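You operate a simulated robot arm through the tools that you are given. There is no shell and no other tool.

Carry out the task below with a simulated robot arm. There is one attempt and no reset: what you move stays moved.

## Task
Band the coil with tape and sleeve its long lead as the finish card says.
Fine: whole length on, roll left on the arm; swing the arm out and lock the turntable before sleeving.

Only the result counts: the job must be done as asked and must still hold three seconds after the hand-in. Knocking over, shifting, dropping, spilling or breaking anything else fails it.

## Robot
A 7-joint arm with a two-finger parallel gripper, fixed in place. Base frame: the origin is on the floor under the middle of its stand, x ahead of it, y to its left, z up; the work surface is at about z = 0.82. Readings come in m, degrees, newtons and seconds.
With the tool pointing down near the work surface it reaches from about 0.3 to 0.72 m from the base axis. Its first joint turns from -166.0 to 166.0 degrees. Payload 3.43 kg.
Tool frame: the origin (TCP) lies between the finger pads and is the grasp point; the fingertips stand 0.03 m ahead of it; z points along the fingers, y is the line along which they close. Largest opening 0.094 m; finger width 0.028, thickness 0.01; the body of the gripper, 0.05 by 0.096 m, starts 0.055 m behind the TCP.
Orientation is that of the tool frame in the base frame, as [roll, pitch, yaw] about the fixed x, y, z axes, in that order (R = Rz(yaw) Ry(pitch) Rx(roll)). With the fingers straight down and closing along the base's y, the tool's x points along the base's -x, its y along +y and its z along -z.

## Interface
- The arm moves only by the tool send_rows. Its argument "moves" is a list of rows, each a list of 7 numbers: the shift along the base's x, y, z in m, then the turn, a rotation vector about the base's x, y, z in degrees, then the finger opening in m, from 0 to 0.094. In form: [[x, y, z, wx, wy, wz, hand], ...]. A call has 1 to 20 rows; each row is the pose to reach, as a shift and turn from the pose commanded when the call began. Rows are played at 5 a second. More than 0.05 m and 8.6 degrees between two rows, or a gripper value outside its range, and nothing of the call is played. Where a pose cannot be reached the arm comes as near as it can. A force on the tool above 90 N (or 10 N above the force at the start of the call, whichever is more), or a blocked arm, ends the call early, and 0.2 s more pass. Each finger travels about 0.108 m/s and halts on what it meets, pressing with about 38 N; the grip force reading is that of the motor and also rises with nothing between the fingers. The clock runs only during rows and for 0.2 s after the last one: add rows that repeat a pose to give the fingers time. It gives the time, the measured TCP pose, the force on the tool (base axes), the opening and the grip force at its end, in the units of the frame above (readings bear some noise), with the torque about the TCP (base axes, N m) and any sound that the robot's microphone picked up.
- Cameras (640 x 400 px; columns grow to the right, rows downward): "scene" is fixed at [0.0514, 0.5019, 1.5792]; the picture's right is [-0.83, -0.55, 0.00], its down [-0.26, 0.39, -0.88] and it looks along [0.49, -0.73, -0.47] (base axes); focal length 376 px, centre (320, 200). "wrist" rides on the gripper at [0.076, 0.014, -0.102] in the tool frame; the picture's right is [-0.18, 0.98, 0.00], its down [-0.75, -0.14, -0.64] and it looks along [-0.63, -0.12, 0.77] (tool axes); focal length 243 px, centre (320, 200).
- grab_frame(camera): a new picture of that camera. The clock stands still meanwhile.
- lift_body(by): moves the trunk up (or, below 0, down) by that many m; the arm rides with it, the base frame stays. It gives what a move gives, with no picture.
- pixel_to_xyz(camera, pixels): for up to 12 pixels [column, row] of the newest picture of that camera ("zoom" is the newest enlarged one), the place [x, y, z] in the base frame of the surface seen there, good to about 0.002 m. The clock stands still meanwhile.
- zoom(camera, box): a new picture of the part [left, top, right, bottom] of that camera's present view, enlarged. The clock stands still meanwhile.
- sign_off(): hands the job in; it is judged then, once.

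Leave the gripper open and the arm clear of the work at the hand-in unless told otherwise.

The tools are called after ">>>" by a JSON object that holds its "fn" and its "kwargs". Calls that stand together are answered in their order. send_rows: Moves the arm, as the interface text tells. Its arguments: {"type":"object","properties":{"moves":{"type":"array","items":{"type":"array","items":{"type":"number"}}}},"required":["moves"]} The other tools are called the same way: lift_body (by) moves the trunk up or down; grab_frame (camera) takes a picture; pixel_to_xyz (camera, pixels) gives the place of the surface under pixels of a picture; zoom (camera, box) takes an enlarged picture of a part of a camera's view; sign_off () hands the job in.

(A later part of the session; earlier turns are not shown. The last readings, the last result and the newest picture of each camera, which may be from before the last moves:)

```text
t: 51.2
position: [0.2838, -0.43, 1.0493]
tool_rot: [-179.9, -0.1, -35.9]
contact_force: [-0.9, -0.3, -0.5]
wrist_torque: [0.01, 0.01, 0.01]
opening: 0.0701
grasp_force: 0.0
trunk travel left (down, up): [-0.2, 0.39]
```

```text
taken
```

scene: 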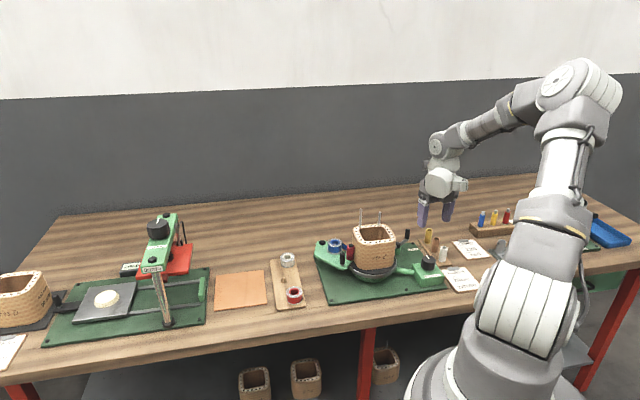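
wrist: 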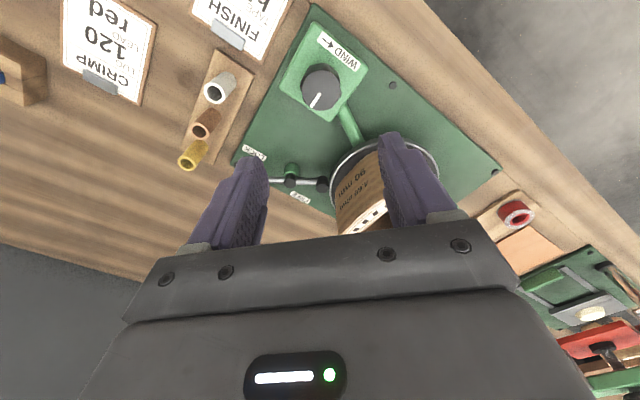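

Still fine at yaw 324°. I'll check the knob centre from this side too before descending.

>>> {"fn": "grab_frame", "kwargs": {"camera": "wrist"}}

>>> {"fn": "zoom", "kwargs": {"camera": "wrist", "box": [260, 40, 380, 140]}}

>>> {"fn": "pixel_to_xyz", "kwargs": {"camera": "zoom", "pixels": [[250, 200], [300, 200], [350, 200], [300, 170], [300, 240], [310, 260], [270, 230], [330, 180]]}}

```text
taken
```

wrist: 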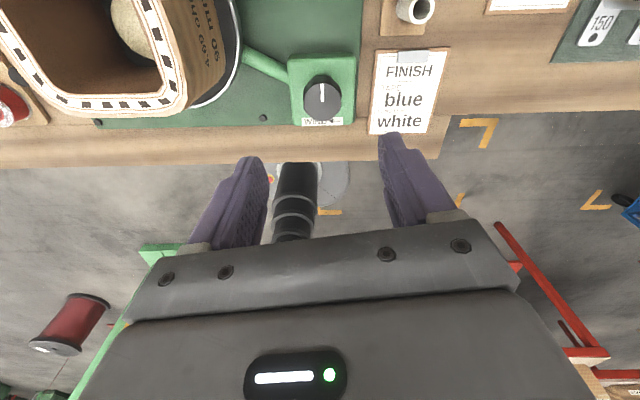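

```text
4.00 times, centred on (320, 90) of wrist
```

zoom: 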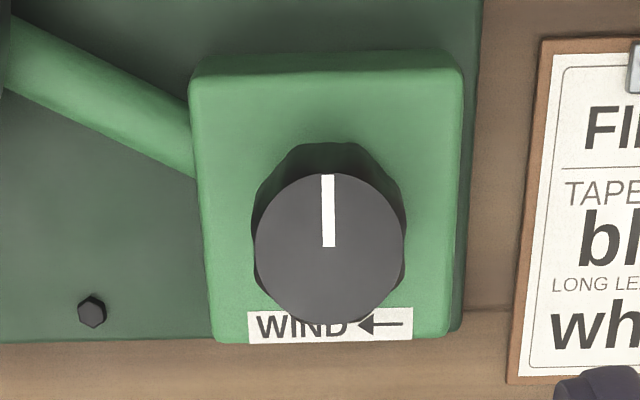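

```text
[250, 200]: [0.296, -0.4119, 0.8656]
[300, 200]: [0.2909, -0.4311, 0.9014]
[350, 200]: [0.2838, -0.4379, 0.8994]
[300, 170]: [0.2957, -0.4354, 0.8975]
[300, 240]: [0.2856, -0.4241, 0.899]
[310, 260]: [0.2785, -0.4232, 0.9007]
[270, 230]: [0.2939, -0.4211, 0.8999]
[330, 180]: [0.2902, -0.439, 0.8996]
```

Both views agree on a knob centre of about (0.279, -0.427). I'll move over it and descend with fingers open, keeping the fingertips ~8 mm above the box top.

>>> {"fn": "send_rows", "kwargs": {"moves": [[-0.0048, 0.003, -0.03, 0, 0, 0, 0.07], [-0.0048, 0.003, -0.07, 0, 0, 0, 0.07], [-0.0048, 0.003, -0.11, 0, 0, 0, 0.07], [-0.0048, 0.003, -0.135, 0, 0, 0, 0.07], [-0.0048, 0.003, -0.147, 0, 0, 0, 0.07], [-0.0048, 0.003, -0.147, 0, 0, 0, 0.07]]}}

>>> {"fn": "grab_frame", "kwargs": {"camera": "wrist"}}

>>> {"fn": "zoom", "kwargs": {"camera": "scene", "box": [380, 200, 480, 300]}}

```text
t: 52.6
position: [0.2779, -0.4247, 0.9013]
tool_rot: [-179.9, 0.0, -36.1]
contact_force: [0.3, -0.6, -0.1]
wrist_torque: [-0.01, 0.01, -0.01]
opening: 0.0698
grasp_force: 0.0
trunk travel left (down, up): [-0.2, 0.39]
```

```text
taken
```

wrist: 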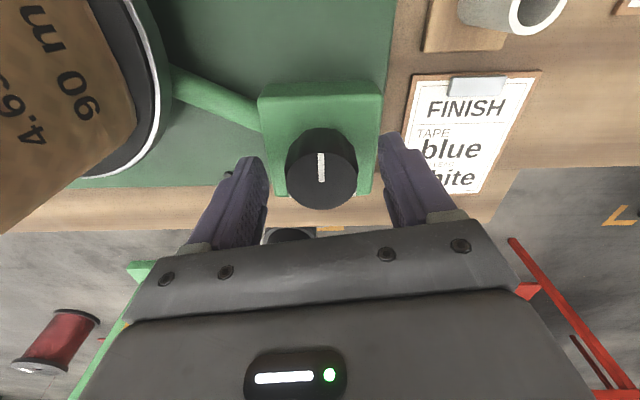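

```text
4.00 times, centred on (430, 250) of scene
```

zoom: 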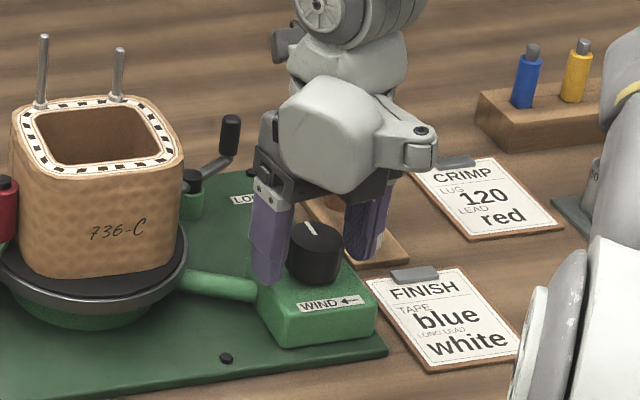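

The knob is centred sideways and about 3 mm further along tool +x, so I'll shift (0.002, -0.002) and close on it.

>>> {"fn": "send_rows", "kwargs": {"moves": [[0.002, -0.002, 0, 0, 0, 0, 0.07], [0.002, -0.002, 0, 0, 0, 0, 0.05], [0.002, -0.002, 0, 0, 0, 0, 0.036], [0.002, -0.002, 0, 0, 0, 0, 0.034], [0.002, -0.002, 0, 0, 0, 0, 0.034]]}}

>>> {"fn": "grab_frame", "kwargs": {"camera": "wrist"}}

```text
t: 53.8
position: [0.2791, -0.4277, 0.9033]
tool_rot: [180.0, 0.1, -36.0]
contact_force: [-1.2, -2.3, 3.9]
wrist_torque: [-0.02, 0.02, 0.18]
opening: 0.0405
grasp_force: 45.3
trunk travel left (down, up): [-0.2, 0.39]
```

```text
taken
```

wrist: 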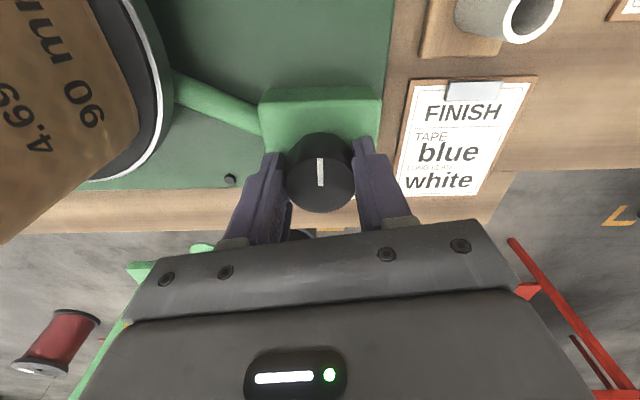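

Gripped at 0.0405. As a test I'll turn the knob 24° clockwise seen from above, as the arrow shows, and watch the coil.

>>> {"fn": "zoom", "kwargs": {"camera": "scene", "box": [290, 190, 450, 300]}}

>>> {"fn": "send_rows", "kwargs": {"moves": [[0, 0, 0, 0, 0, -6, 0.034], [0, 0, 0, 0, 0, -12, 0.034], [0, 0, 0, 0, 0, -18, 0.034], [0, 0, 0, 0, 0, -24, 0.034], [0, 0, 0, 0, 0, -24, 0.034]]}}

>>> {"fn": "zoom", "kwargs": {"camera": "scene", "box": [290, 190, 450, 300]}}

>>> {"fn": "grab_frame", "kwargs": {"camera": "wrist"}}

```text
3.64 times, centred on (370, 245) of scene
```

zoom: 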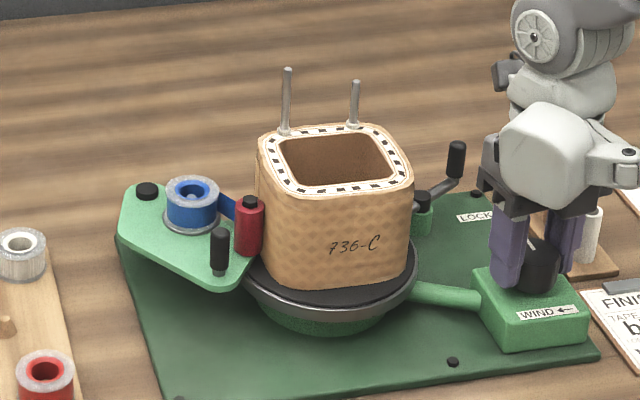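

```text
t: 55.0
position: [0.2789, -0.428, 0.9037]
tool_rot: [180.0, 0.0, -60.1]
contact_force: [-9.6, -2.8, 5.3]
wrist_torque: [-0.08, 0.76, 0.62]
opening: 0.0396
grasp_force: 45.0
trunk travel left (down, up): [-0.2, 0.39]
```

```text
3.64 times, centred on (370, 245) of scene
```

zoom: 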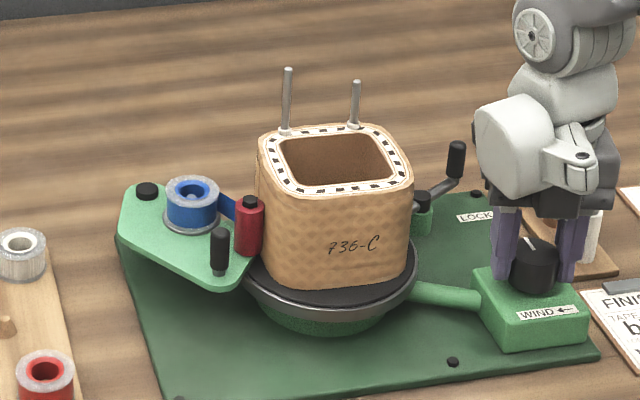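

```text
taken
```

wrist: 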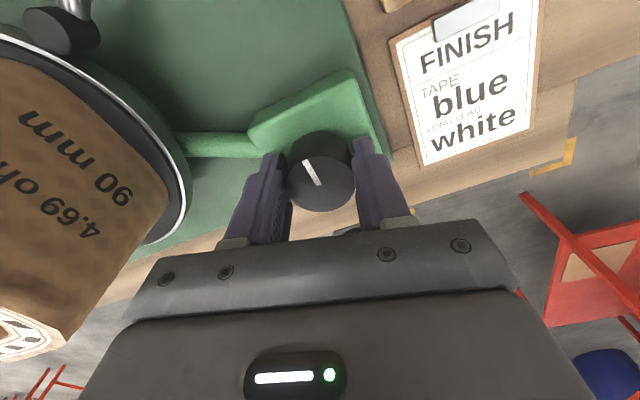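

The pointer stayed put in the world while the hand turned, so the knob slipped in the grip and clockwise is blocked. I'll test the other direction by turning counter-clockwise 24° and checking whether the knob follows.

>>> {"fn": "send_rows", "kwargs": {"moves": [[0, 0, 0, 0, 0, 6, 0.034], [0, 0, 0, 0, 0, 12, 0.034], [0, 0, 0, 0, 0, 18, 0.034], [0, 0, 0, 0, 0, 24, 0.034], [0, 0, 0, 0, 0, 24, 0.034]]}}

>>> {"fn": "zoom", "kwargs": {"camera": "scene", "box": [290, 190, 450, 300]}}

>>> {"fn": "grab_frame", "kwargs": {"camera": "wrist"}}

```text
t: 56.2
position: [0.279, -0.4277, 0.9037]
tool_rot: [-179.9, 0.1, -35.8]
contact_force: [-15.2, 0.7, -1.0]
wrist_torque: [-0.07, 0.3, 0.18]
opening: 0.0402
grasp_force: 45.0
trunk travel left (down, up): [-0.2, 0.39]
```

```text
3.64 times, centred on (370, 245) of scene
```

zoom: 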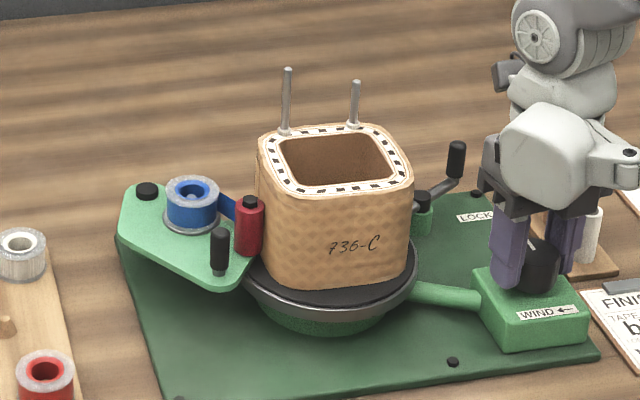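

```text
taken
```

wrist: 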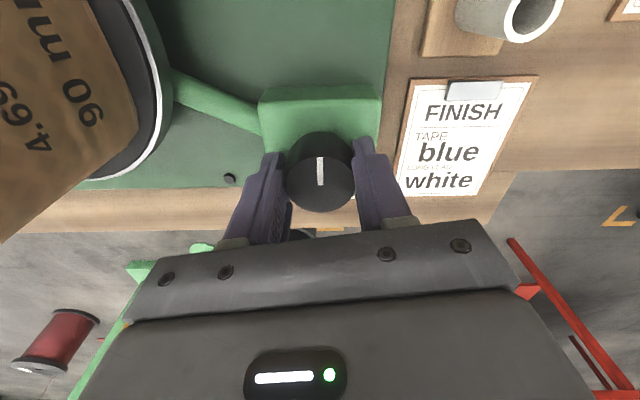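

The knob did not turn either way. Something may be blocking the turntable, so I'll compare the coil with the first picture (same zoom box) to see whether it rotated or shifted when the roller touched.

>>> {"fn": "zoom", "kwargs": {"camera": "scene", "box": [340, 200, 460, 290]}}

>>> {"fn": "pixel_to_xyz", "kwargs": {"camera": "zoom", "pixels": [[143, 43], [140, 118], [226, 57], [223, 108], [90, 250], [300, 270]]}}

```text
4.44 times, centred on (400, 245) of scene
```

zoom: 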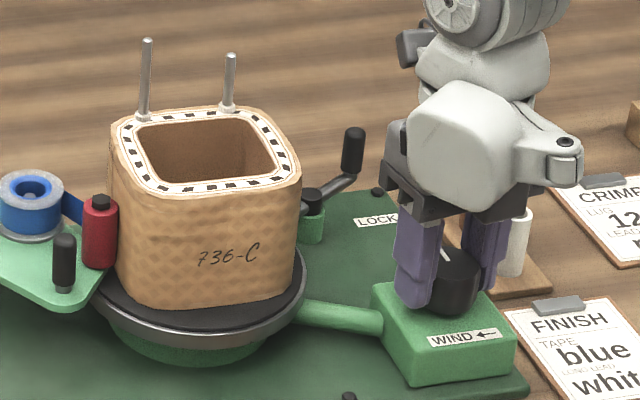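

```text
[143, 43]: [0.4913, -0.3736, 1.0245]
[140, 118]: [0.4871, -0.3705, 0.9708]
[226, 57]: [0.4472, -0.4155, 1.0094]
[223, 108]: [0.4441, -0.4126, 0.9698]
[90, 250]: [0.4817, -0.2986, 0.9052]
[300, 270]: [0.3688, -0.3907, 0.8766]
```

The coil top leans about 3 mm away from the roller and nothing has rotated. Both knob tests slipped. I'll do a clean counter-clockwise test of +24° from here, read the torque, and look at the pointer.

>>> {"fn": "send_rows", "kwargs": {"moves": [[0, 0, 0, 0, 0, 6, 0.034], [0, 0, 0, 0, 0, 12, 0.034], [0, 0, 0, 0, 0, 18, 0.034], [0, 0, 0, 0, 0, 24, 0.034], [0, 0, 0, 0, 0, 24, 0.034]]}}

>>> {"fn": "zoom", "kwargs": {"camera": "scene", "box": [340, 200, 460, 290]}}

>>> {"fn": "grab_frame", "kwargs": {"camera": "wrist"}}

```text
t: 57.4
position: [0.2795, -0.4243, 0.8987]
tool_rot: [-179.9, 0.4, -12.2]
contact_force: [-11.8, -15.9, -2.2]
wrist_torque: [0.06, 0.26, 0.01]
opening: 0.0444
grasp_force: 8.4
out of reach, approached as far as the arm can: row 4, 5
trunk travel left (down, up): [-0.2, 0.39]
```

```text
4.44 times, centred on (400, 245) of scene
```

zoom: 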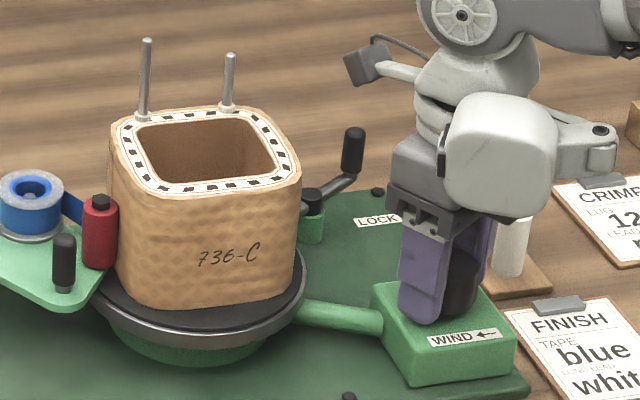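

```text
taken
```

wrist: 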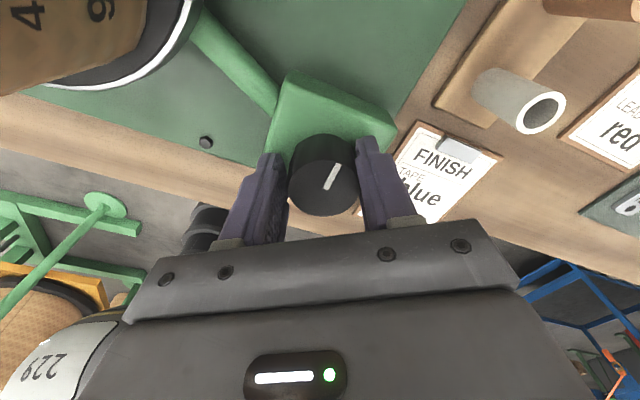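

The knob again stayed fixed, and the arm reached its turn limit near yaw -12°. I'll open, lift off, and compare the knob pointer with the earlier picture.

>>> {"fn": "send_rows", "kwargs": {"moves": [[0, 0, 0, 0, 0, -4, 0.05], [0, 0, 0, 0, 0, -8, 0.07], [0, 0, 0.01, 0, 0, -16, 0.07], [0, 0, 0.04, 0, 0, -24, 0.07], [0, 0, 0.08, 0, 0, -24, 0.07], [0, 0, 0.12, 0, 0, -24, 0.07], [0, 0, 0.15, 0, 0, -24, 0.07], [0, 0, 0.15, 0, 0, -24, 0.07]]}}

>>> {"fn": "zoom", "kwargs": {"camera": "wrist", "box": [260, 40, 380, 140]}}

>>> {"fn": "zoom", "kwargs": {"camera": "scene", "box": [340, 200, 460, 290]}}

```text
t: 59.2
position: [0.2802, -0.4273, 1.0526]
tool_rot: [-180.0, 0.0, -36.0]
contact_force: [-0.3, 0.9, 0.7]
wrist_torque: [0.01, -0.03, -0.01]
opening: 0.0702
grasp_force: 0.2
trunk travel left (down, up): [-0.2, 0.39]
```

```text
4.00 times, centred on (320, 90) of wrist
```

zoom: 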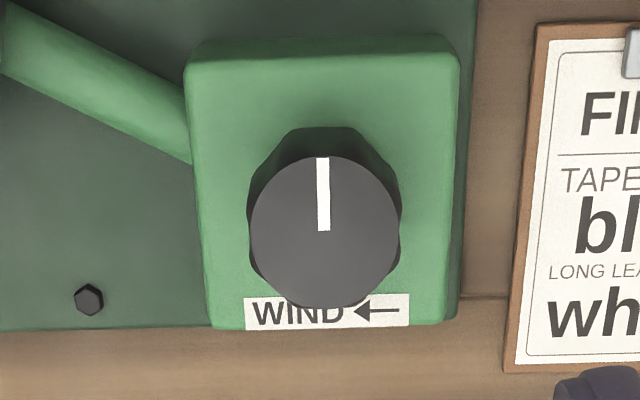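

```text
4.44 times, centred on (400, 245) of scene
```

zoom: 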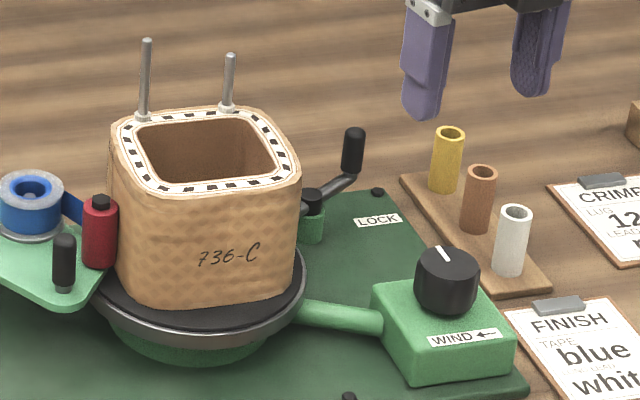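

The pointer hasn't moved at all, so the turntable may in fact be held by the lever. I'll go back to the lever and turn it CW, the direction it moved freely, to find its full range and watch the pad.

>>> {"fn": "send_rows", "kwargs": {"moves": [[0.012, -0.012, 0, 0, 0, -8, 0.05], [0.024, -0.025, 0, 0, 0, -16, 0.05], [0.036, -0.038, 0, 0, 0, -24, 0.05], [0.048, -0.05, 0, 0, 0, -32, 0.05], [0.06, -0.063, 0, 0, 0, -40, 0.05], [0.072, -0.076, 0, 0, 0, -48, 0.05], [0.084, -0.089, 0, 0, 0, -56, 0.05], [0.098, -0.102, 0, 0, 0, -64, 0.05], [0.11, -0.1137, 0, 0, 0, -70, 0.05], [0.11, -0.1137, -0.03, 0, 0, -70, 0.05], [0.11, -0.1137, -0.03, 0, 0, -70, 0.05]]}}

>>> {"fn": "grab_frame", "kwargs": {"camera": "wrist"}}

```text
t: 61.6
position: [0.3912, -0.5411, 1.0227]
tool_rot: [180.0, 0.1, -105.9]
contact_force: [0.6, -1.1, -0.1]
wrist_torque: [-0.02, 0.01, -0.03]
opening: 0.05
grasp_force: 0.2
trunk travel left (down, up): [-0.2, 0.39]
```

```text
taken
```

wrist: 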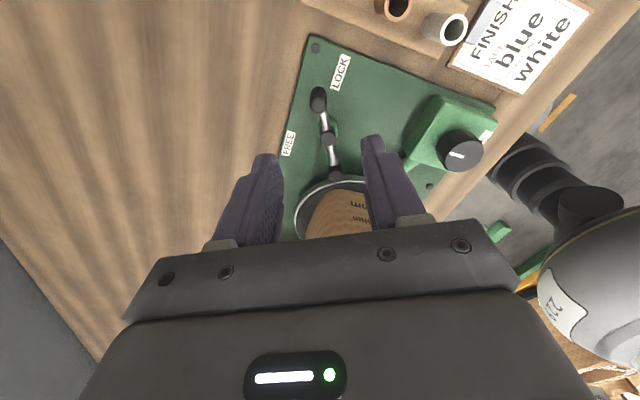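

This view shows the lever, the pad and the rim together, so I'll zoom in.

>>> {"fn": "zoom", "kwargs": {"camera": "wrist", "box": [270, 60, 400, 220]}}

>>> {"fn": "zoom", "kwargs": {"camera": "wrist", "box": [300, 140, 380, 200]}}

>>> {"fn": "pixel_to_xyz", "kwargs": {"camera": "zoom", "pixels": [[250, 180], [300, 220], [340, 240], [380, 260], [260, 210], [220, 250], [330, 60]]}}

```text
2.50 times, centred on (335, 140) of wrist
```

zoom: 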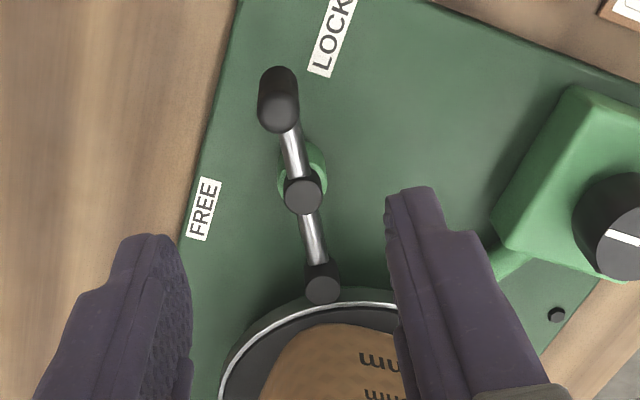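

```text
6.67 times, centred on (340, 170) of wrist
```

zoom: 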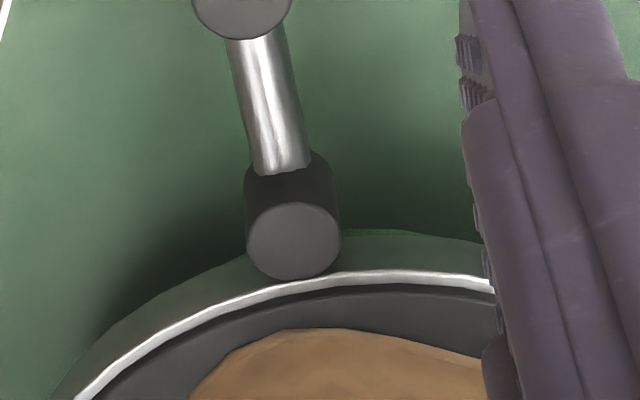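

```text
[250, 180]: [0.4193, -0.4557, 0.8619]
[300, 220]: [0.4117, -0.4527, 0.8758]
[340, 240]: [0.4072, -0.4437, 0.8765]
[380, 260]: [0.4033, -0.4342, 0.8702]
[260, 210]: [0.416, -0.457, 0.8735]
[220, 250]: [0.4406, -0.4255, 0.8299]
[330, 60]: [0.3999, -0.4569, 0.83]
```

The pad does touch the rim, but this state only yields CW. I'll grip the handle again and swing it CW in steps to see where it stops.

>>> {"fn": "send_rows", "kwargs": {"moves": [[-0.0008, -0.002, -0.03, 0, 0, 0, 0.05], [-0.0008, -0.002, -0.07, 0, 0, 0, 0.05], [-0.0008, -0.002, -0.1, 0, 0, 0, 0.05], [-0.0008, -0.002, -0.115, 0, 0, 0, 0.05], [-0.0008, -0.002, -0.115, 0, 0, 0, 0.03], [-0.0008, -0.002, -0.115, 0, 0, 0, 0.012], [-0.0008, -0.002, -0.115, 0, 0, 0, 0.012]]}}

>>> {"fn": "send_rows", "kwargs": {"moves": [[-0.0033, 0.001, 0, 0, 0, -4, 0.012], [-0.0067, 0.0021, 0, 0, 0, -8, 0.012], [-0.0099, 0.0036, 0, 0, 0, -12, 0.012], [-0.0129, 0.0052, 0, 0, 0, -16, 0.012], [-0.0129, 0.0052, 0, 0, 0, -16, 0.012]]}}

>>> {"fn": "grab_frame", "kwargs": {"camera": "wrist"}}

```text
t: 63.2
position: [0.3899, -0.5444, 0.9076]
tool_rot: [-180.0, 0.0, -105.9]
contact_force: [-0.2, -1.3, -0.3]
wrist_torque: [-0.47, 0.09, 0.07]
opening: 0.0153
grasp_force: 44.7
trunk travel left (down, up): [-0.2, 0.39]
```

```text
t: 64.4
position: [0.3763, -0.5374, 0.9062]
tool_rot: [179.9, 0.0, -121.9]
contact_force: [-0.6, 1.3, -4.3]
wrist_torque: [-0.12, 0.01, 0.13]
opening: 0.0153
grasp_force: 45.2
trunk travel left (down, up): [-0.2, 0.39]
```

```text
taken
```

wrist: 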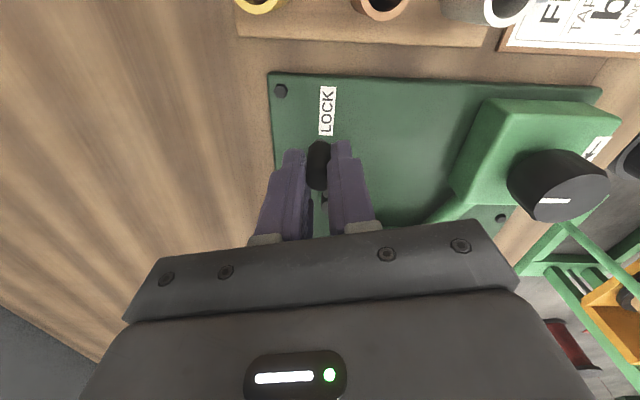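

It moved 16° with almost no force, and the handle now points at the LOCK label. I'll continue CW.

>>> {"fn": "send_rows", "kwargs": {"moves": [[-0.003, 0.0018, 0, 0, 0, -4, 0.012], [-0.0058, 0.0038, 0, 0, 0, -8, 0.012], [-0.0085, 0.006, 0, 0, 0, -12, 0.012], [-0.011, 0.0085, 0, 0, 0, -16, 0.012], [-0.011, 0.0085, 0, 0, 0, -16, 0.012]]}}

>>> {"fn": "grab_frame", "kwargs": {"camera": "wrist"}}

>>> {"fn": "zoom", "kwargs": {"camera": "scene", "box": [340, 200, 460, 290]}}

```text
t: 65.6
position: [0.3651, -0.5294, 0.9064]
tool_rot: [179.9, 0.0, -138.0]
contact_force: [-1.1, 5.8, -8.3]
wrist_torque: [0.3, -0.32, 0.17]
opening: 0.0151
grasp_force: 45.0
trunk travel left (down, up): [-0.2, 0.39]
```

```text
taken
```

wrist: 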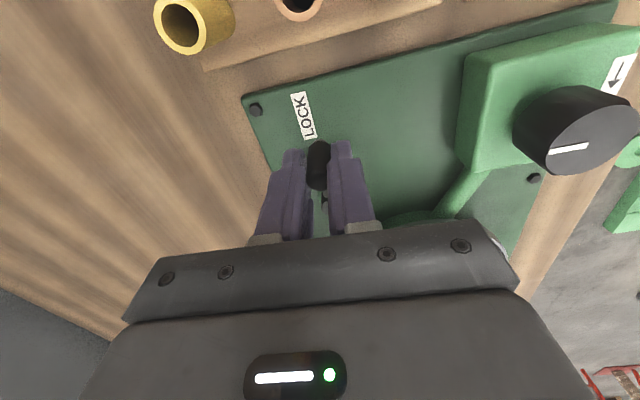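

```text
4.44 times, centred on (400, 245) of scene
```

zoom: 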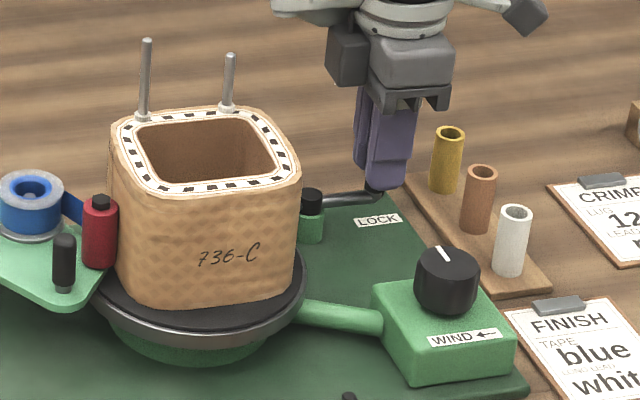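

The handle is now right beside the LOCK label. I'll keep going to find the stop.

>>> {"fn": "send_rows", "kwargs": {"moves": [[-0.0023, 0.0026, 0, 0, 0, -4, 0.012], [-0.0045, 0.0053, 0, 0, 0, -8, 0.012], [-0.0064, 0.0082, 0, 0, 0, -12, 0.012], [-0.0082, 0.0112, 0, 0, 0, -16, 0.012], [-0.0082, 0.0112, 0, 0, 0, -16, 0.012]]}}

>>> {"fn": "grab_frame", "kwargs": {"camera": "wrist"}}

>>> {"fn": "zoom", "kwargs": {"camera": "scene", "box": [340, 200, 460, 290]}}

```text
t: 66.8
position: [0.3585, -0.5186, 0.9066]
tool_rot: [179.9, 0.0, -154.0]
contact_force: [-0.4, 8.8, -13.4]
wrist_torque: [0.34, -0.57, 0.32]
opening: 0.0154
grasp_force: 45.1
trunk travel left (down, up): [-0.2, 0.39]
```

```text
taken
```

wrist: 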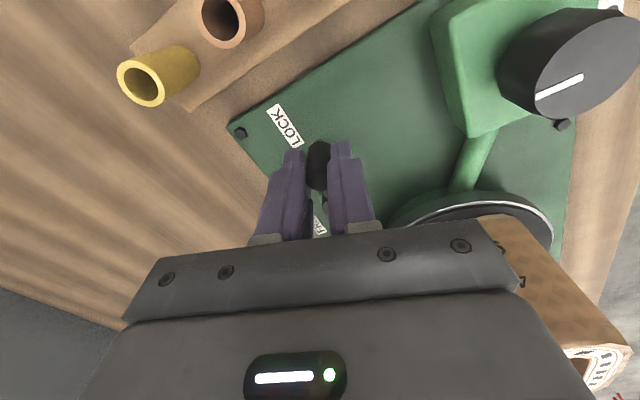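

```text
4.44 times, centred on (400, 245) of scene
```

zoom: 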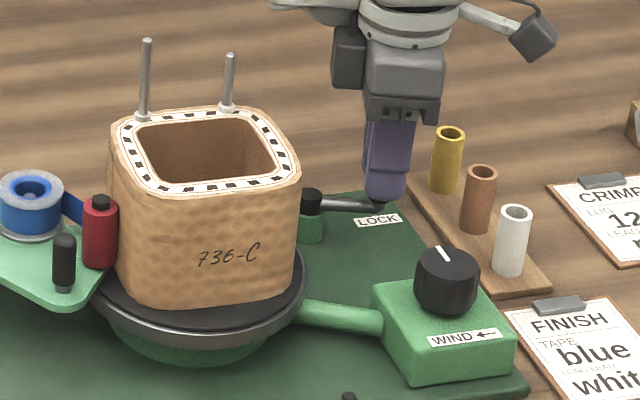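

The lever is 48° from its start with the pad well clear of the rim and no stop yet. I'll leave it here for the moment, release, and test whether the knob turns now.

>>> {"fn": "send_rows", "kwargs": {"moves": [[0, 0, 0, 0, 0, 0, 0.03], [0, 0, 0, 0, 0, 0, 0.05], [0, 0, 0.03, 0, 0, 0, 0.05], [0, 0, 0.07, 0, 0, 0, 0.06], [-0.02, 0.025, 0.1, 0, 0, 0, 0.07], [-0.045, 0.055, 0.1, 0, 0, 0, 0.07], [-0.07, 0.085, 0.1, 0, 0, 0, 0.07], [-0.079, 0.092, 0.1, 0, 0, 0, 0.07], [-0.079, 0.092, 0.1, 0, 0, 0, 0.07]]}}

>>> {"fn": "grab_frame", "kwargs": {"camera": "wrist"}}

>>> {"fn": "zoom", "kwargs": {"camera": "scene", "box": [340, 200, 460, 290]}}

```text
t: 68.8
position: [0.279, -0.426, 1.0081]
tool_rot: [-180.0, -0.1, -154.0]
contact_force: [-0.8, -0.5, -0.5]
wrist_torque: [-0.04, 0.04, 0.03]
opening: 0.0701
grasp_force: 0.0
trunk travel left (down, up): [-0.2, 0.39]
```

```text
taken
```

wrist: 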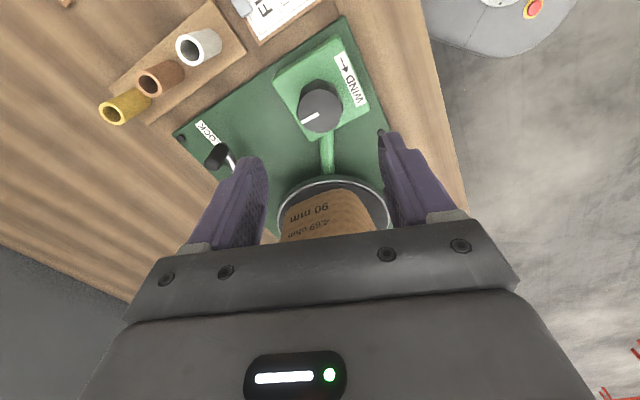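

```text
4.44 times, centred on (400, 245) of scene
```

zoom: 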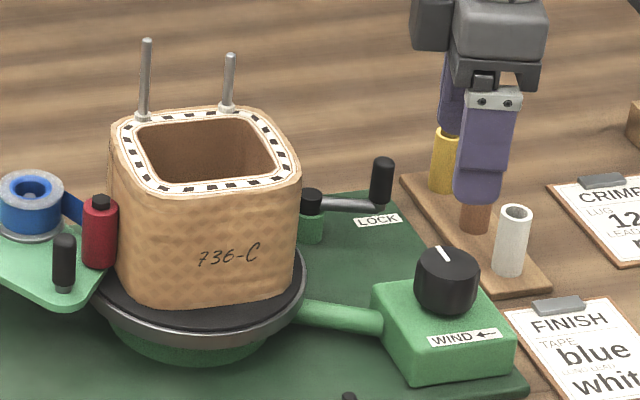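

The handle stands next to the LOCK label now. I'll descend on the knob here and test it again, to compare with before.

>>> {"fn": "send_rows", "kwargs": {"moves": [[0.0005, -0.0008, -0.04, 0, 0, 0, 0.07], [0.0005, -0.0008, -0.08, 0, 0, 0, 0.07], [0.0005, -0.0008, -0.106, 0, 0, 0, 0.07], [0.0005, -0.0008, -0.106, 0, 0, 0, 0.05], [0.0005, -0.0008, -0.106, 0, 0, 0, 0.034], [0.0005, -0.0008, -0.106, 0, 0, 0, 0.034]]}}

>>> {"fn": "send_rows", "kwargs": {"moves": [[0, 0, 0, 0, 0, -5, 0.034], [0, 0, 0, 0, 0, -10, 0.034], [0, 0, 0, 0, 0, -15, 0.034], [0, 0, 0, 0, 0, -20, 0.034], [0, 0, 0, 0, 0, -20, 0.034]]}}

>>> {"fn": "grab_frame", "kwargs": {"camera": "wrist"}}

>>> {"fn": "zoom", "kwargs": {"camera": "scene", "box": [340, 200, 460, 290]}}

```text
t: 70.2
position: [0.2785, -0.4264, 0.9006]
tool_rot: [179.9, 0.1, -154.0]
contact_force: [-6.3, 10.0, -6.9]
wrist_torque: [-0.63, -0.1, -0.08]
opening: 0.0405
grasp_force: 44.7
trunk travel left (down, up): [-0.2, 0.39]
```

```text
t: 71.4
position: [0.2794, -0.4264, 0.9034]
tool_rot: [-179.8, 0.0, -174.0]
contact_force: [-4.5, 10.3, 4.4]
wrist_torque: [0.65, 0.33, -0.03]
opening: 0.0405
grasp_force: 45.0
trunk travel left (down, up): [-0.2, 0.39]
```

```text
taken
```

wrist: 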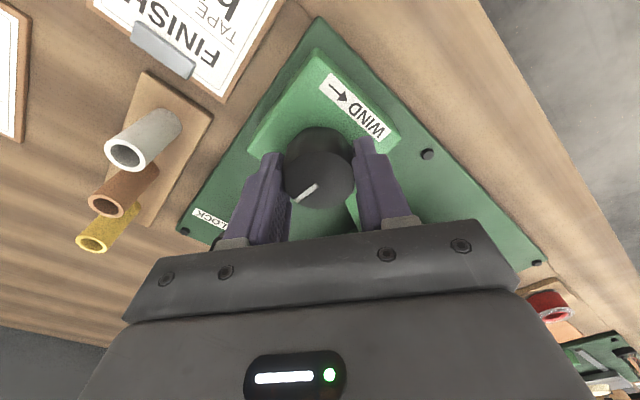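

```text
4.44 times, centred on (400, 245) of scene
```

zoom: 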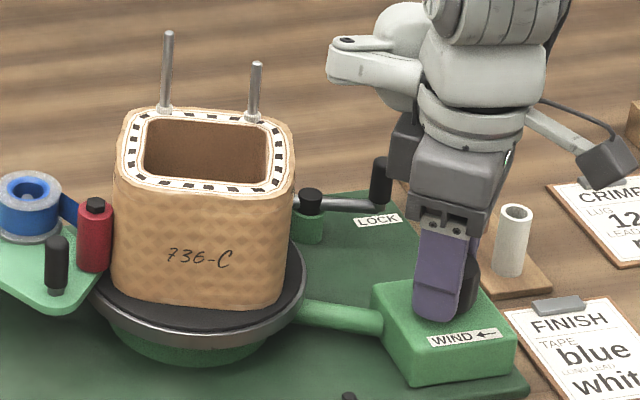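

The coil turned along with the knob by about 20° clockwise, in the arrow's direction. So the lever's starting position was the locked one (pad on the rim) and it is free now. I'll keep winding clockwise in chunks and check the tape and roller.

>>> {"fn": "send_rows", "kwargs": {"moves": [[0, 0, 0, 0, 0, -5, 0.034], [0, 0, 0, 0, 0, -10, 0.034], [0, 0, 0, 0, 0, -15, 0.034], [0, 0, 0, 0, 0, -20, 0.034], [0, 0, 0, 0, 0, -25, 0.034], [0, 0, 0, 0, 0, -30, 0.034], [0, 0, 0, 0, 0, -30, 0.034]]}}

>>> {"fn": "zoom", "kwargs": {"camera": "scene", "box": [310, 200, 430, 290]}}

>>> {"fn": "grab_frame", "kwargs": {"camera": "wrist"}}

```text
t: 73.0
position: [0.2793, -0.4253, 0.9023]
tool_rot: [-180.0, 0.2, 156.0]
contact_force: [1.2, -1.1, 17.0]
wrist_torque: [0.64, 0.47, 0.11]
opening: 0.0401
grasp_force: 45.0
trunk travel left (down, up): [-0.2, 0.39]
```

```text
4.44 times, centred on (370, 245) of scene
```

zoom: 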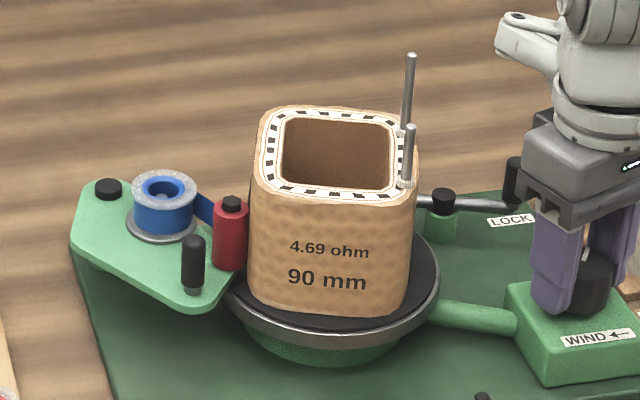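

```text
taken
```

wrist: 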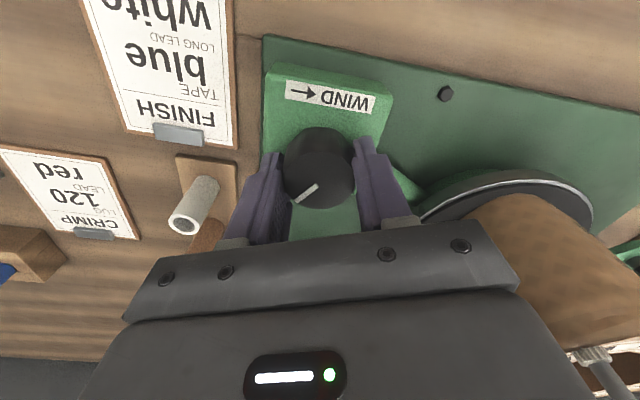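

The coil turns about twice as fast as the knob, and the face "4.69 ohm 90 mm" is now in front. I'll continue another 30° and check.

>>> {"fn": "send_rows", "kwargs": {"moves": [[0, 0, 0, 0, 0, -5, 0.034], [0, 0, 0, 0, 0, -10, 0.034], [0, 0, 0, 0, 0, -15, 0.034], [0, 0, 0, 0, 0, -20, 0.034], [0, 0, 0, 0, 0, -25, 0.034], [0, 0, 0, 0, 0, -30, 0.034], [0, 0, 0, 0, 0, -30, 0.034]]}}

>>> {"fn": "zoom", "kwargs": {"camera": "scene", "box": [310, 200, 430, 290]}}

>>> {"fn": "grab_frame", "kwargs": {"camera": "wrist"}}

```text
t: 74.6
position: [0.2784, -0.4275, 0.9024]
tool_rot: [-180.0, 0.1, 125.8]
contact_force: [0.8, -6.4, 21.6]
wrist_torque: [0.18, -0.31, 0.1]
opening: 0.0406
grasp_force: 45.0
trunk travel left (down, up): [-0.2, 0.39]
```

```text
4.44 times, centred on (370, 245) of scene
```

zoom: 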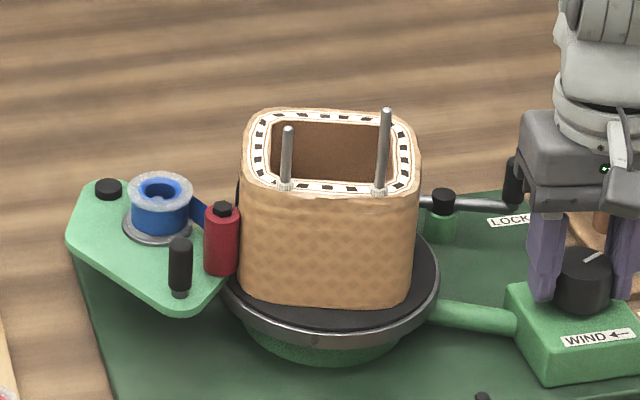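

```text
taken
```

wrist: 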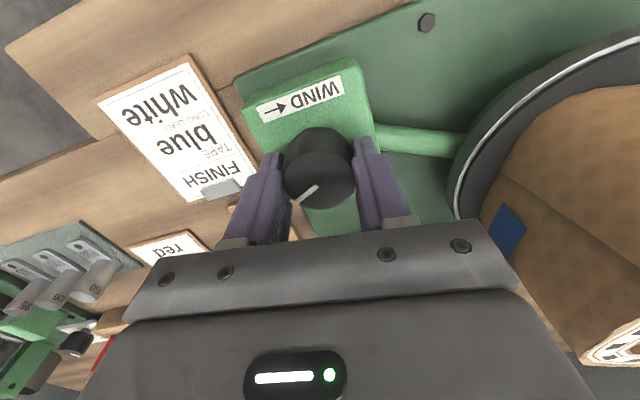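

Blue tape is visible on the coil at (510, 230) in the wrist view, so it is winding on. I'll continue the stroke another 56°.

>>> {"fn": "send_rows", "kwargs": {"moves": [[0, 0, 0, 0, 0, -5, 0.034], [0, 0, 0, 0, 0, -10, 0.034], [0, 0, 0, 0, 0, -15, 0.034], [0, 0, 0, 0, 0, -20, 0.034], [0, 0, 0, 0, 0, -25, 0.034], [0, 0, 0, 0, 0, -30, 0.034], [0, 0, 0, 0, 0, -35, 0.034], [0, 0, 0, 0, 0, -40, 0.034], [0, 0, 0, 0, 0, -45, 0.034], [0, 0, 0, 0, 0, -50, 0.034], [0, 0, 0, 0, 0, -56, 0.034], [0, 0, 0, 0, 0, -56, 0.034]]}}

>>> {"fn": "zoom", "kwargs": {"camera": "scene", "box": [310, 200, 430, 290]}}

>>> {"fn": "grab_frame", "kwargs": {"camera": "wrist"}}

```text
t: 77.2
position: [0.2764, -0.4268, 0.9026]
tool_rot: [180.0, 0.0, 69.9]
contact_force: [-7.0, -8.2, 12.8]
wrist_torque: [-0.1, 0.46, -0.09]
opening: 0.0406
grasp_force: 44.8
trunk travel left (down, up): [-0.2, 0.39]
```

```text
4.44 times, centred on (370, 245) of scene
```

zoom: 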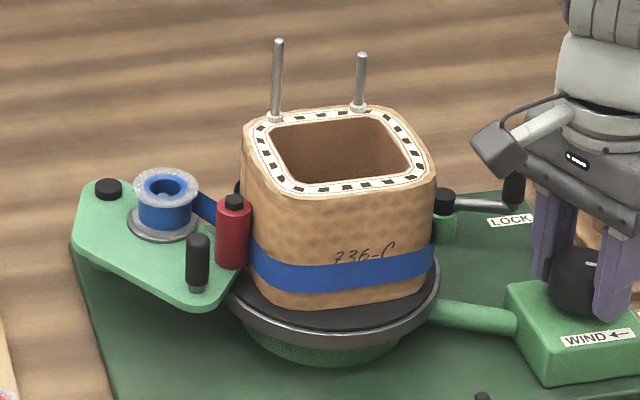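

```text
taken
```

wrist: 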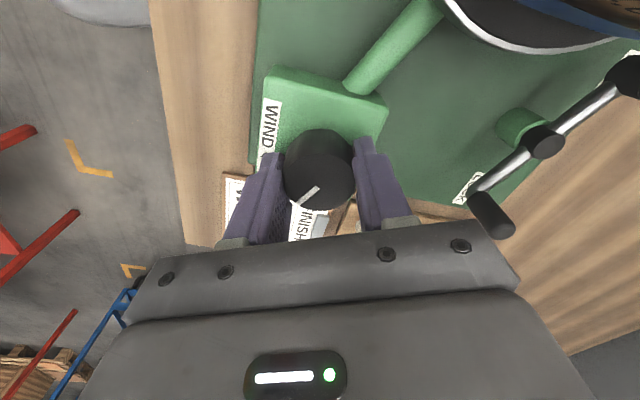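

A blue band is now visible around the coil after roughly one full turn, and the strip still runs from the roll. I'll re-grip: open, lift above the knob, turn the wrist back to yaw ~340°, and go down again.

>>> {"fn": "send_rows", "kwargs": {"moves": [[0, 0, 0, 0, 0, 0, 0.05], [0, 0, 0, 0, 0, 0, 0.07], [0, 0, 0.025, 0, 0, 0, 0.07], [0.001, 0, 0.05, 0, 0, 8, 0.07], [0.001, 0, 0.05, 0, 0, 16, 0.07], [0.001, 0, 0.05, 0, 0, 24, 0.07], [0.001, 0, 0.05, 0, 0, 32, 0.07], [0.001, 0, 0.05, 0, 0, 40, 0.07], [0.001, 0, 0.05, 0, 0, 48, 0.07], [0.001, 0, 0.05, 0, 0, 56, 0.07], [0.001, 0, 0.05, 0, 0, 64, 0.07], [0.001, 0, 0.05, 0, 0, 72, 0.07], [0.001, 0, 0.05, 0, 0, 80, 0.07], [0.001, 0, 0.05, 0, 0, 88, 0.07], [0.001, 0, 0.05, 0, 0, 96, 0.07], [0.001, 0, 0.05, 0, 0, 104, 0.07], [0.001, 0, 0.05, 0, 0, 112, 0.07], [0.001, 0, 0.05, 0, 0, 120, 0.07], [0.001, 0, 0.05, 0, 0, 128, 0.07], [0.001, 0, 0.05, 0, 0, 136, 0.07]]}}

>>> {"fn": "grab_frame", "kwargs": {"camera": "wrist"}}

>>> {"fn": "zoom", "kwargs": {"camera": "scene", "box": [310, 200, 430, 290]}}

```text
t: 81.4
position: [0.2797, -0.4264, 0.9512]
tool_rot: [179.9, -0.1, -153.9]
contact_force: [-0.5, 0.4, -1.0]
wrist_torque: [0.02, -0.03, -0.01]
opening: 0.0703
grasp_force: 0.1
trunk travel left (down, up): [-0.2, 0.39]
```

```text
taken
```

wrist: 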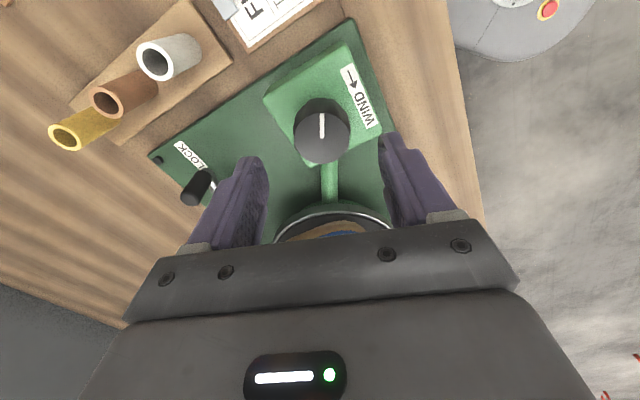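

```text
4.44 times, centred on (370, 245) of scene
```

zoom: 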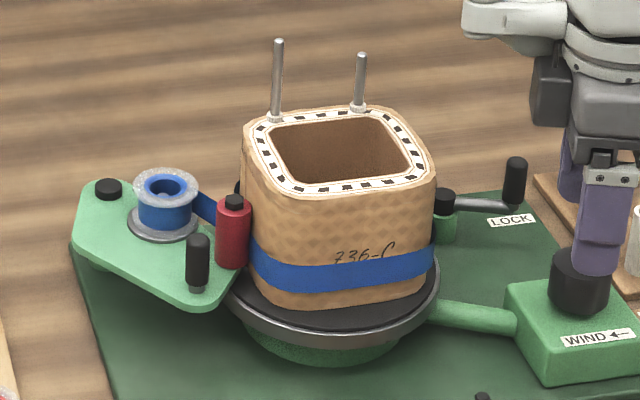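

I'll grip again at this yaw and do another clockwise stroke.

>>> {"fn": "send_rows", "kwargs": {"moves": [[0, 0, -0.025, 0, 0, 0, 0.07], [0, 0, -0.048, 0, 0, 0, 0.07], [0, 0, -0.048, 0, 0, 0, 0.05], [0, 0, -0.048, 0, 0, 0, 0.034], [0, 0, -0.048, 0, 0, 0, 0.034]]}}

>>> {"fn": "send_rows", "kwargs": {"moves": [[0, 0, 0, 0, 0, -5, 0.034], [0, 0, 0, 0, 0, -10, 0.034], [0, 0, 0, 0, 0, -15, 0.034], [0, 0, 0, 0, 0, -20, 0.034], [0, 0, 0, 0, 0, -25, 0.034], [0, 0, 0, 0, 0, -30, 0.034], [0, 0, 0, 0, 0, -35, 0.034], [0, 0, 0, 0, 0, -40, 0.034], [0, 0, 0, 0, 0, -45, 0.034], [0, 0, 0, 0, 0, -50, 0.034], [0, 0, 0, 0, 0, -50, 0.034]]}}

>>> {"fn": "zoom", "kwargs": {"camera": "scene", "box": [310, 200, 430, 290]}}

>>> {"fn": "grab_frame", "kwargs": {"camera": "wrist"}}

```text
t: 82.6
position: [0.2803, -0.4257, 0.9036]
tool_rot: [179.8, 0.0, -154.1]
contact_force: [-3.8, 8.3, -4.5]
wrist_torque: [-0.21, -0.28, -0.03]
opening: 0.0398
grasp_force: 45.2
trunk travel left (down, up): [-0.2, 0.39]
```

```text
t: 85.0
position: [0.2794, -0.4277, 0.9033]
tool_rot: [-180.0, 0.0, 155.9]
contact_force: [-4.2, 7.3, -14.3]
wrist_torque: [0.01, 0.44, -0.12]
opening: 0.0398
grasp_force: 45.2
trunk travel left (down, up): [-0.2, 0.39]
```

```text
4.44 times, centred on (370, 245) of scene
```

zoom: 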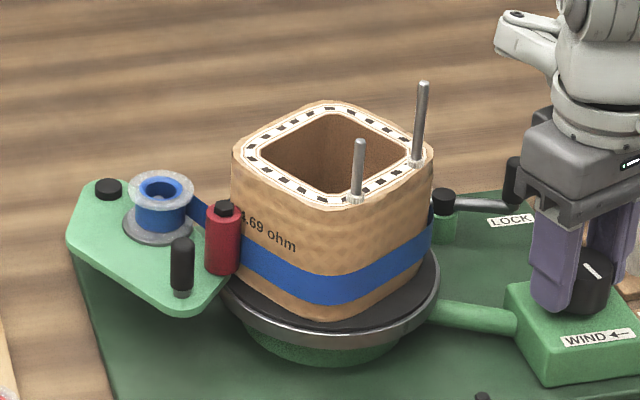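

```text
taken
```

wrist: 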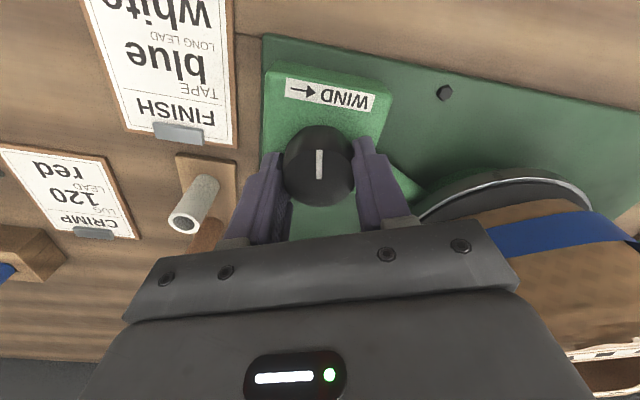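

Winding continues well. Another 60°.

>>> {"fn": "send_rows", "kwargs": {"moves": [[0, 0, 0, 0, 0, -5, 0.034], [0, 0, 0, 0, 0, -10, 0.034], [0, 0, 0, 0, 0, -15, 0.034], [0, 0, 0, 0, 0, -20, 0.034], [0, 0, 0, 0, 0, -25, 0.034], [0, 0, 0, 0, 0, -30, 0.034], [0, 0, 0, 0, 0, -35, 0.034], [0, 0, 0, 0, 0, -40, 0.034], [0, 0, 0, 0, 0, -45, 0.034], [0, 0, 0, 0, 0, -50, 0.034], [0, 0, 0, 0, 0, -55, 0.034], [0, 0, 0, 0, 0, -60, 0.034], [0, 0, 0, 0, 0, -60, 0.034]]}}

>>> {"fn": "zoom", "kwargs": {"camera": "scene", "box": [310, 200, 430, 290]}}

>>> {"fn": "grab_frame", "kwargs": {"camera": "wrist"}}

```text
t: 87.8
position: [0.2777, -0.4289, 0.9046]
tool_rot: [179.9, 0.0, 95.9]
contact_force: [-16.3, -7.3, -3.4]
wrist_torque: [-0.35, 0.31, 0.0]
opening: 0.04
grasp_force: 45.1
trunk travel left (down, up): [-0.2, 0.39]
```

```text
4.44 times, centred on (370, 245) of scene
```

zoom: 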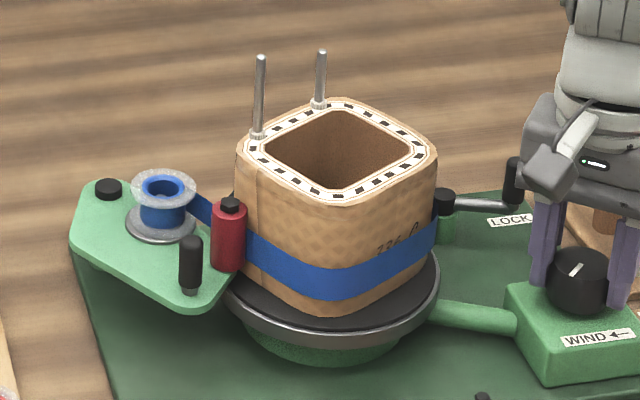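

```text
taken
```

wrist: 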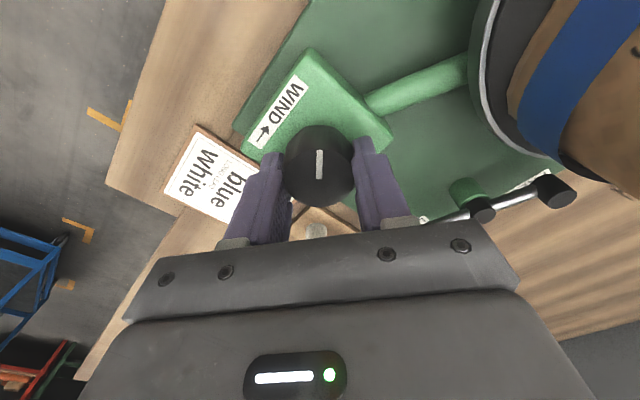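

The roll is getting visibly thinner. I'll do another 28° here, then re-grip at a high yaw for a longer stroke.

>>> {"fn": "send_rows", "kwargs": {"moves": [[0, 0, 0, 0, 0, -6, 0.034], [0, 0, 0, 0, 0, -12, 0.034], [0, 0, 0, 0, 0, -18, 0.034], [0, 0, 0, 0, 0, -24, 0.034], [0, 0, 0, 0, 0, -28, 0.034], [0, 0, 0, 0, 0, -28, 0.05], [0, 0, 0, 0, 0, -28, 0.07], [0, 0, 0.025, 0, 0, -28, 0.07], [0, 0, 0.05, 0, 0, -20, 0.07], [0, 0, 0.05, 0, 0, -12, 0.07], [0, 0, 0.05, 0, 0, -4, 0.07], [0, 0, 0.05, 0, 0, 4, 0.07], [0, 0, 0.05, 0, 0, 12, 0.07], [0, 0, 0.05, 0, 0, 20, 0.07], [0, 0, 0.05, 0, 0, 28, 0.07], [0, 0, 0.05, 0, 0, 36, 0.07], [0, 0, 0.05, 0, 0, 44, 0.07], [0, 0, 0.05, 0, 0, 52, 0.07], [0, 0, 0.05, 0, 0, 60, 0.07], [0, 0, 0.05, 0, 0, 68, 0.07]]}}

>>> {"fn": "send_rows", "kwargs": {"moves": [[0, 0, 0, 0, 0, 8, 0.07], [0, 0, 0, 0, 0, 16, 0.07], [0, 0, 0, 0, 0, 24, 0.07], [0, 0, 0, 0, 0, 32, 0.07], [0, 0, 0, 0, 0, 40, 0.07], [0, 0, 0, 0, 0, 48, 0.07], [0, 0, 0, 0, 0, 56, 0.07], [0, 0, 0, 0, 0, 64, 0.07], [0, 0, 0, 0, 0, 72, 0.07], [0, 0, 0, 0, 0, 80, 0.07], [0, 0, 0, 0, 0, 88, 0.07], [0, 0, 0, 0, 0, 96, 0.07], [0, 0, 0, 0, 0, 104, 0.07], [0, 0, 0, 0, 0, 112, 0.07], [0, 0, 0, 0, 0, 120, 0.07], [0, 0, 0, 0, 0, 128, 0.07], [0, 0, 0, 0, 0, 136, 0.07], [0, 0, 0, 0, 0, 144, 0.07], [0, 0, 0, 0, 0, 152, 0.07], [0, 0, 0, 0, 0, 160, 0.07]]}}

>>> {"fn": "grab_frame", "kwargs": {"camera": "wrist"}}

>>> {"fn": "zoom", "kwargs": {"camera": "scene", "box": [310, 200, 430, 290]}}

```text
t: 92.0
position: [0.2808, -0.4272, 0.9544]
tool_rot: [179.9, 0.1, 164.1]
contact_force: [-0.8, 0.7, 0.0]
wrist_torque: [0.04, 0.01, -0.01]
opening: 0.07
grasp_force: 0.1
trunk travel left (down, up): [-0.2, 0.39]
```

```text
t: 96.2
position: [0.2799, -0.4269, 0.9535]
tool_rot: [180.0, -0.1, -35.9]
contact_force: [-0.4, 0.1, -0.2]
wrist_torque: [-0.02, -0.04, -0.03]
opening: 0.0702
grasp_force: 0.1
trunk travel left (down, up): [-0.2, 0.39]
```

```text
taken
```

wrist: 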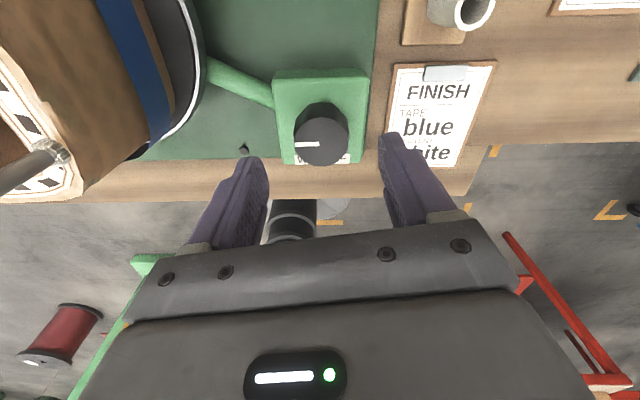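

```text
4.44 times, centred on (370, 245) of scene
```

zoom: 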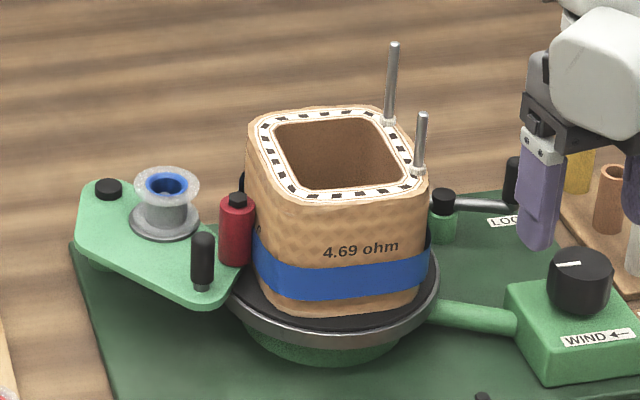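

The roll is now an empty spool and the strip is gone, so the whole length is on. I'll look at the coil and the tail end closely.

>>> {"fn": "zoom", "kwargs": {"camera": "scene", "box": [330, 215, 420, 285]}}

>>> {"fn": "zoom", "kwargs": {"camera": "scene", "box": [340, 230, 380, 260]}}

```text
5.71 times, centred on (375, 250) of scene
```

zoom: 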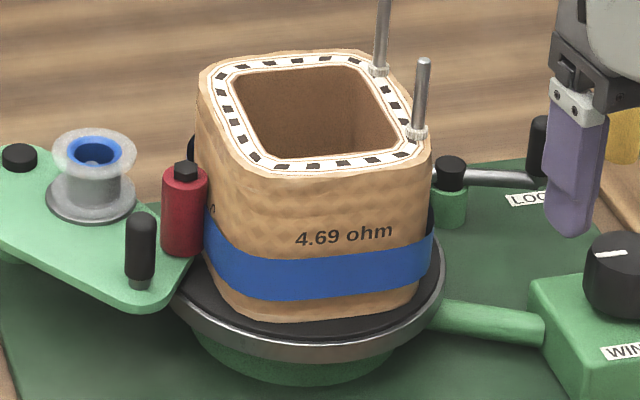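

```text
13.33 times, centred on (360, 245) of scene
```

zoom: 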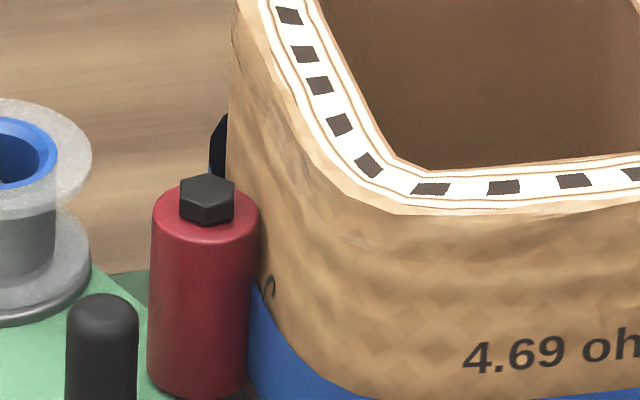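

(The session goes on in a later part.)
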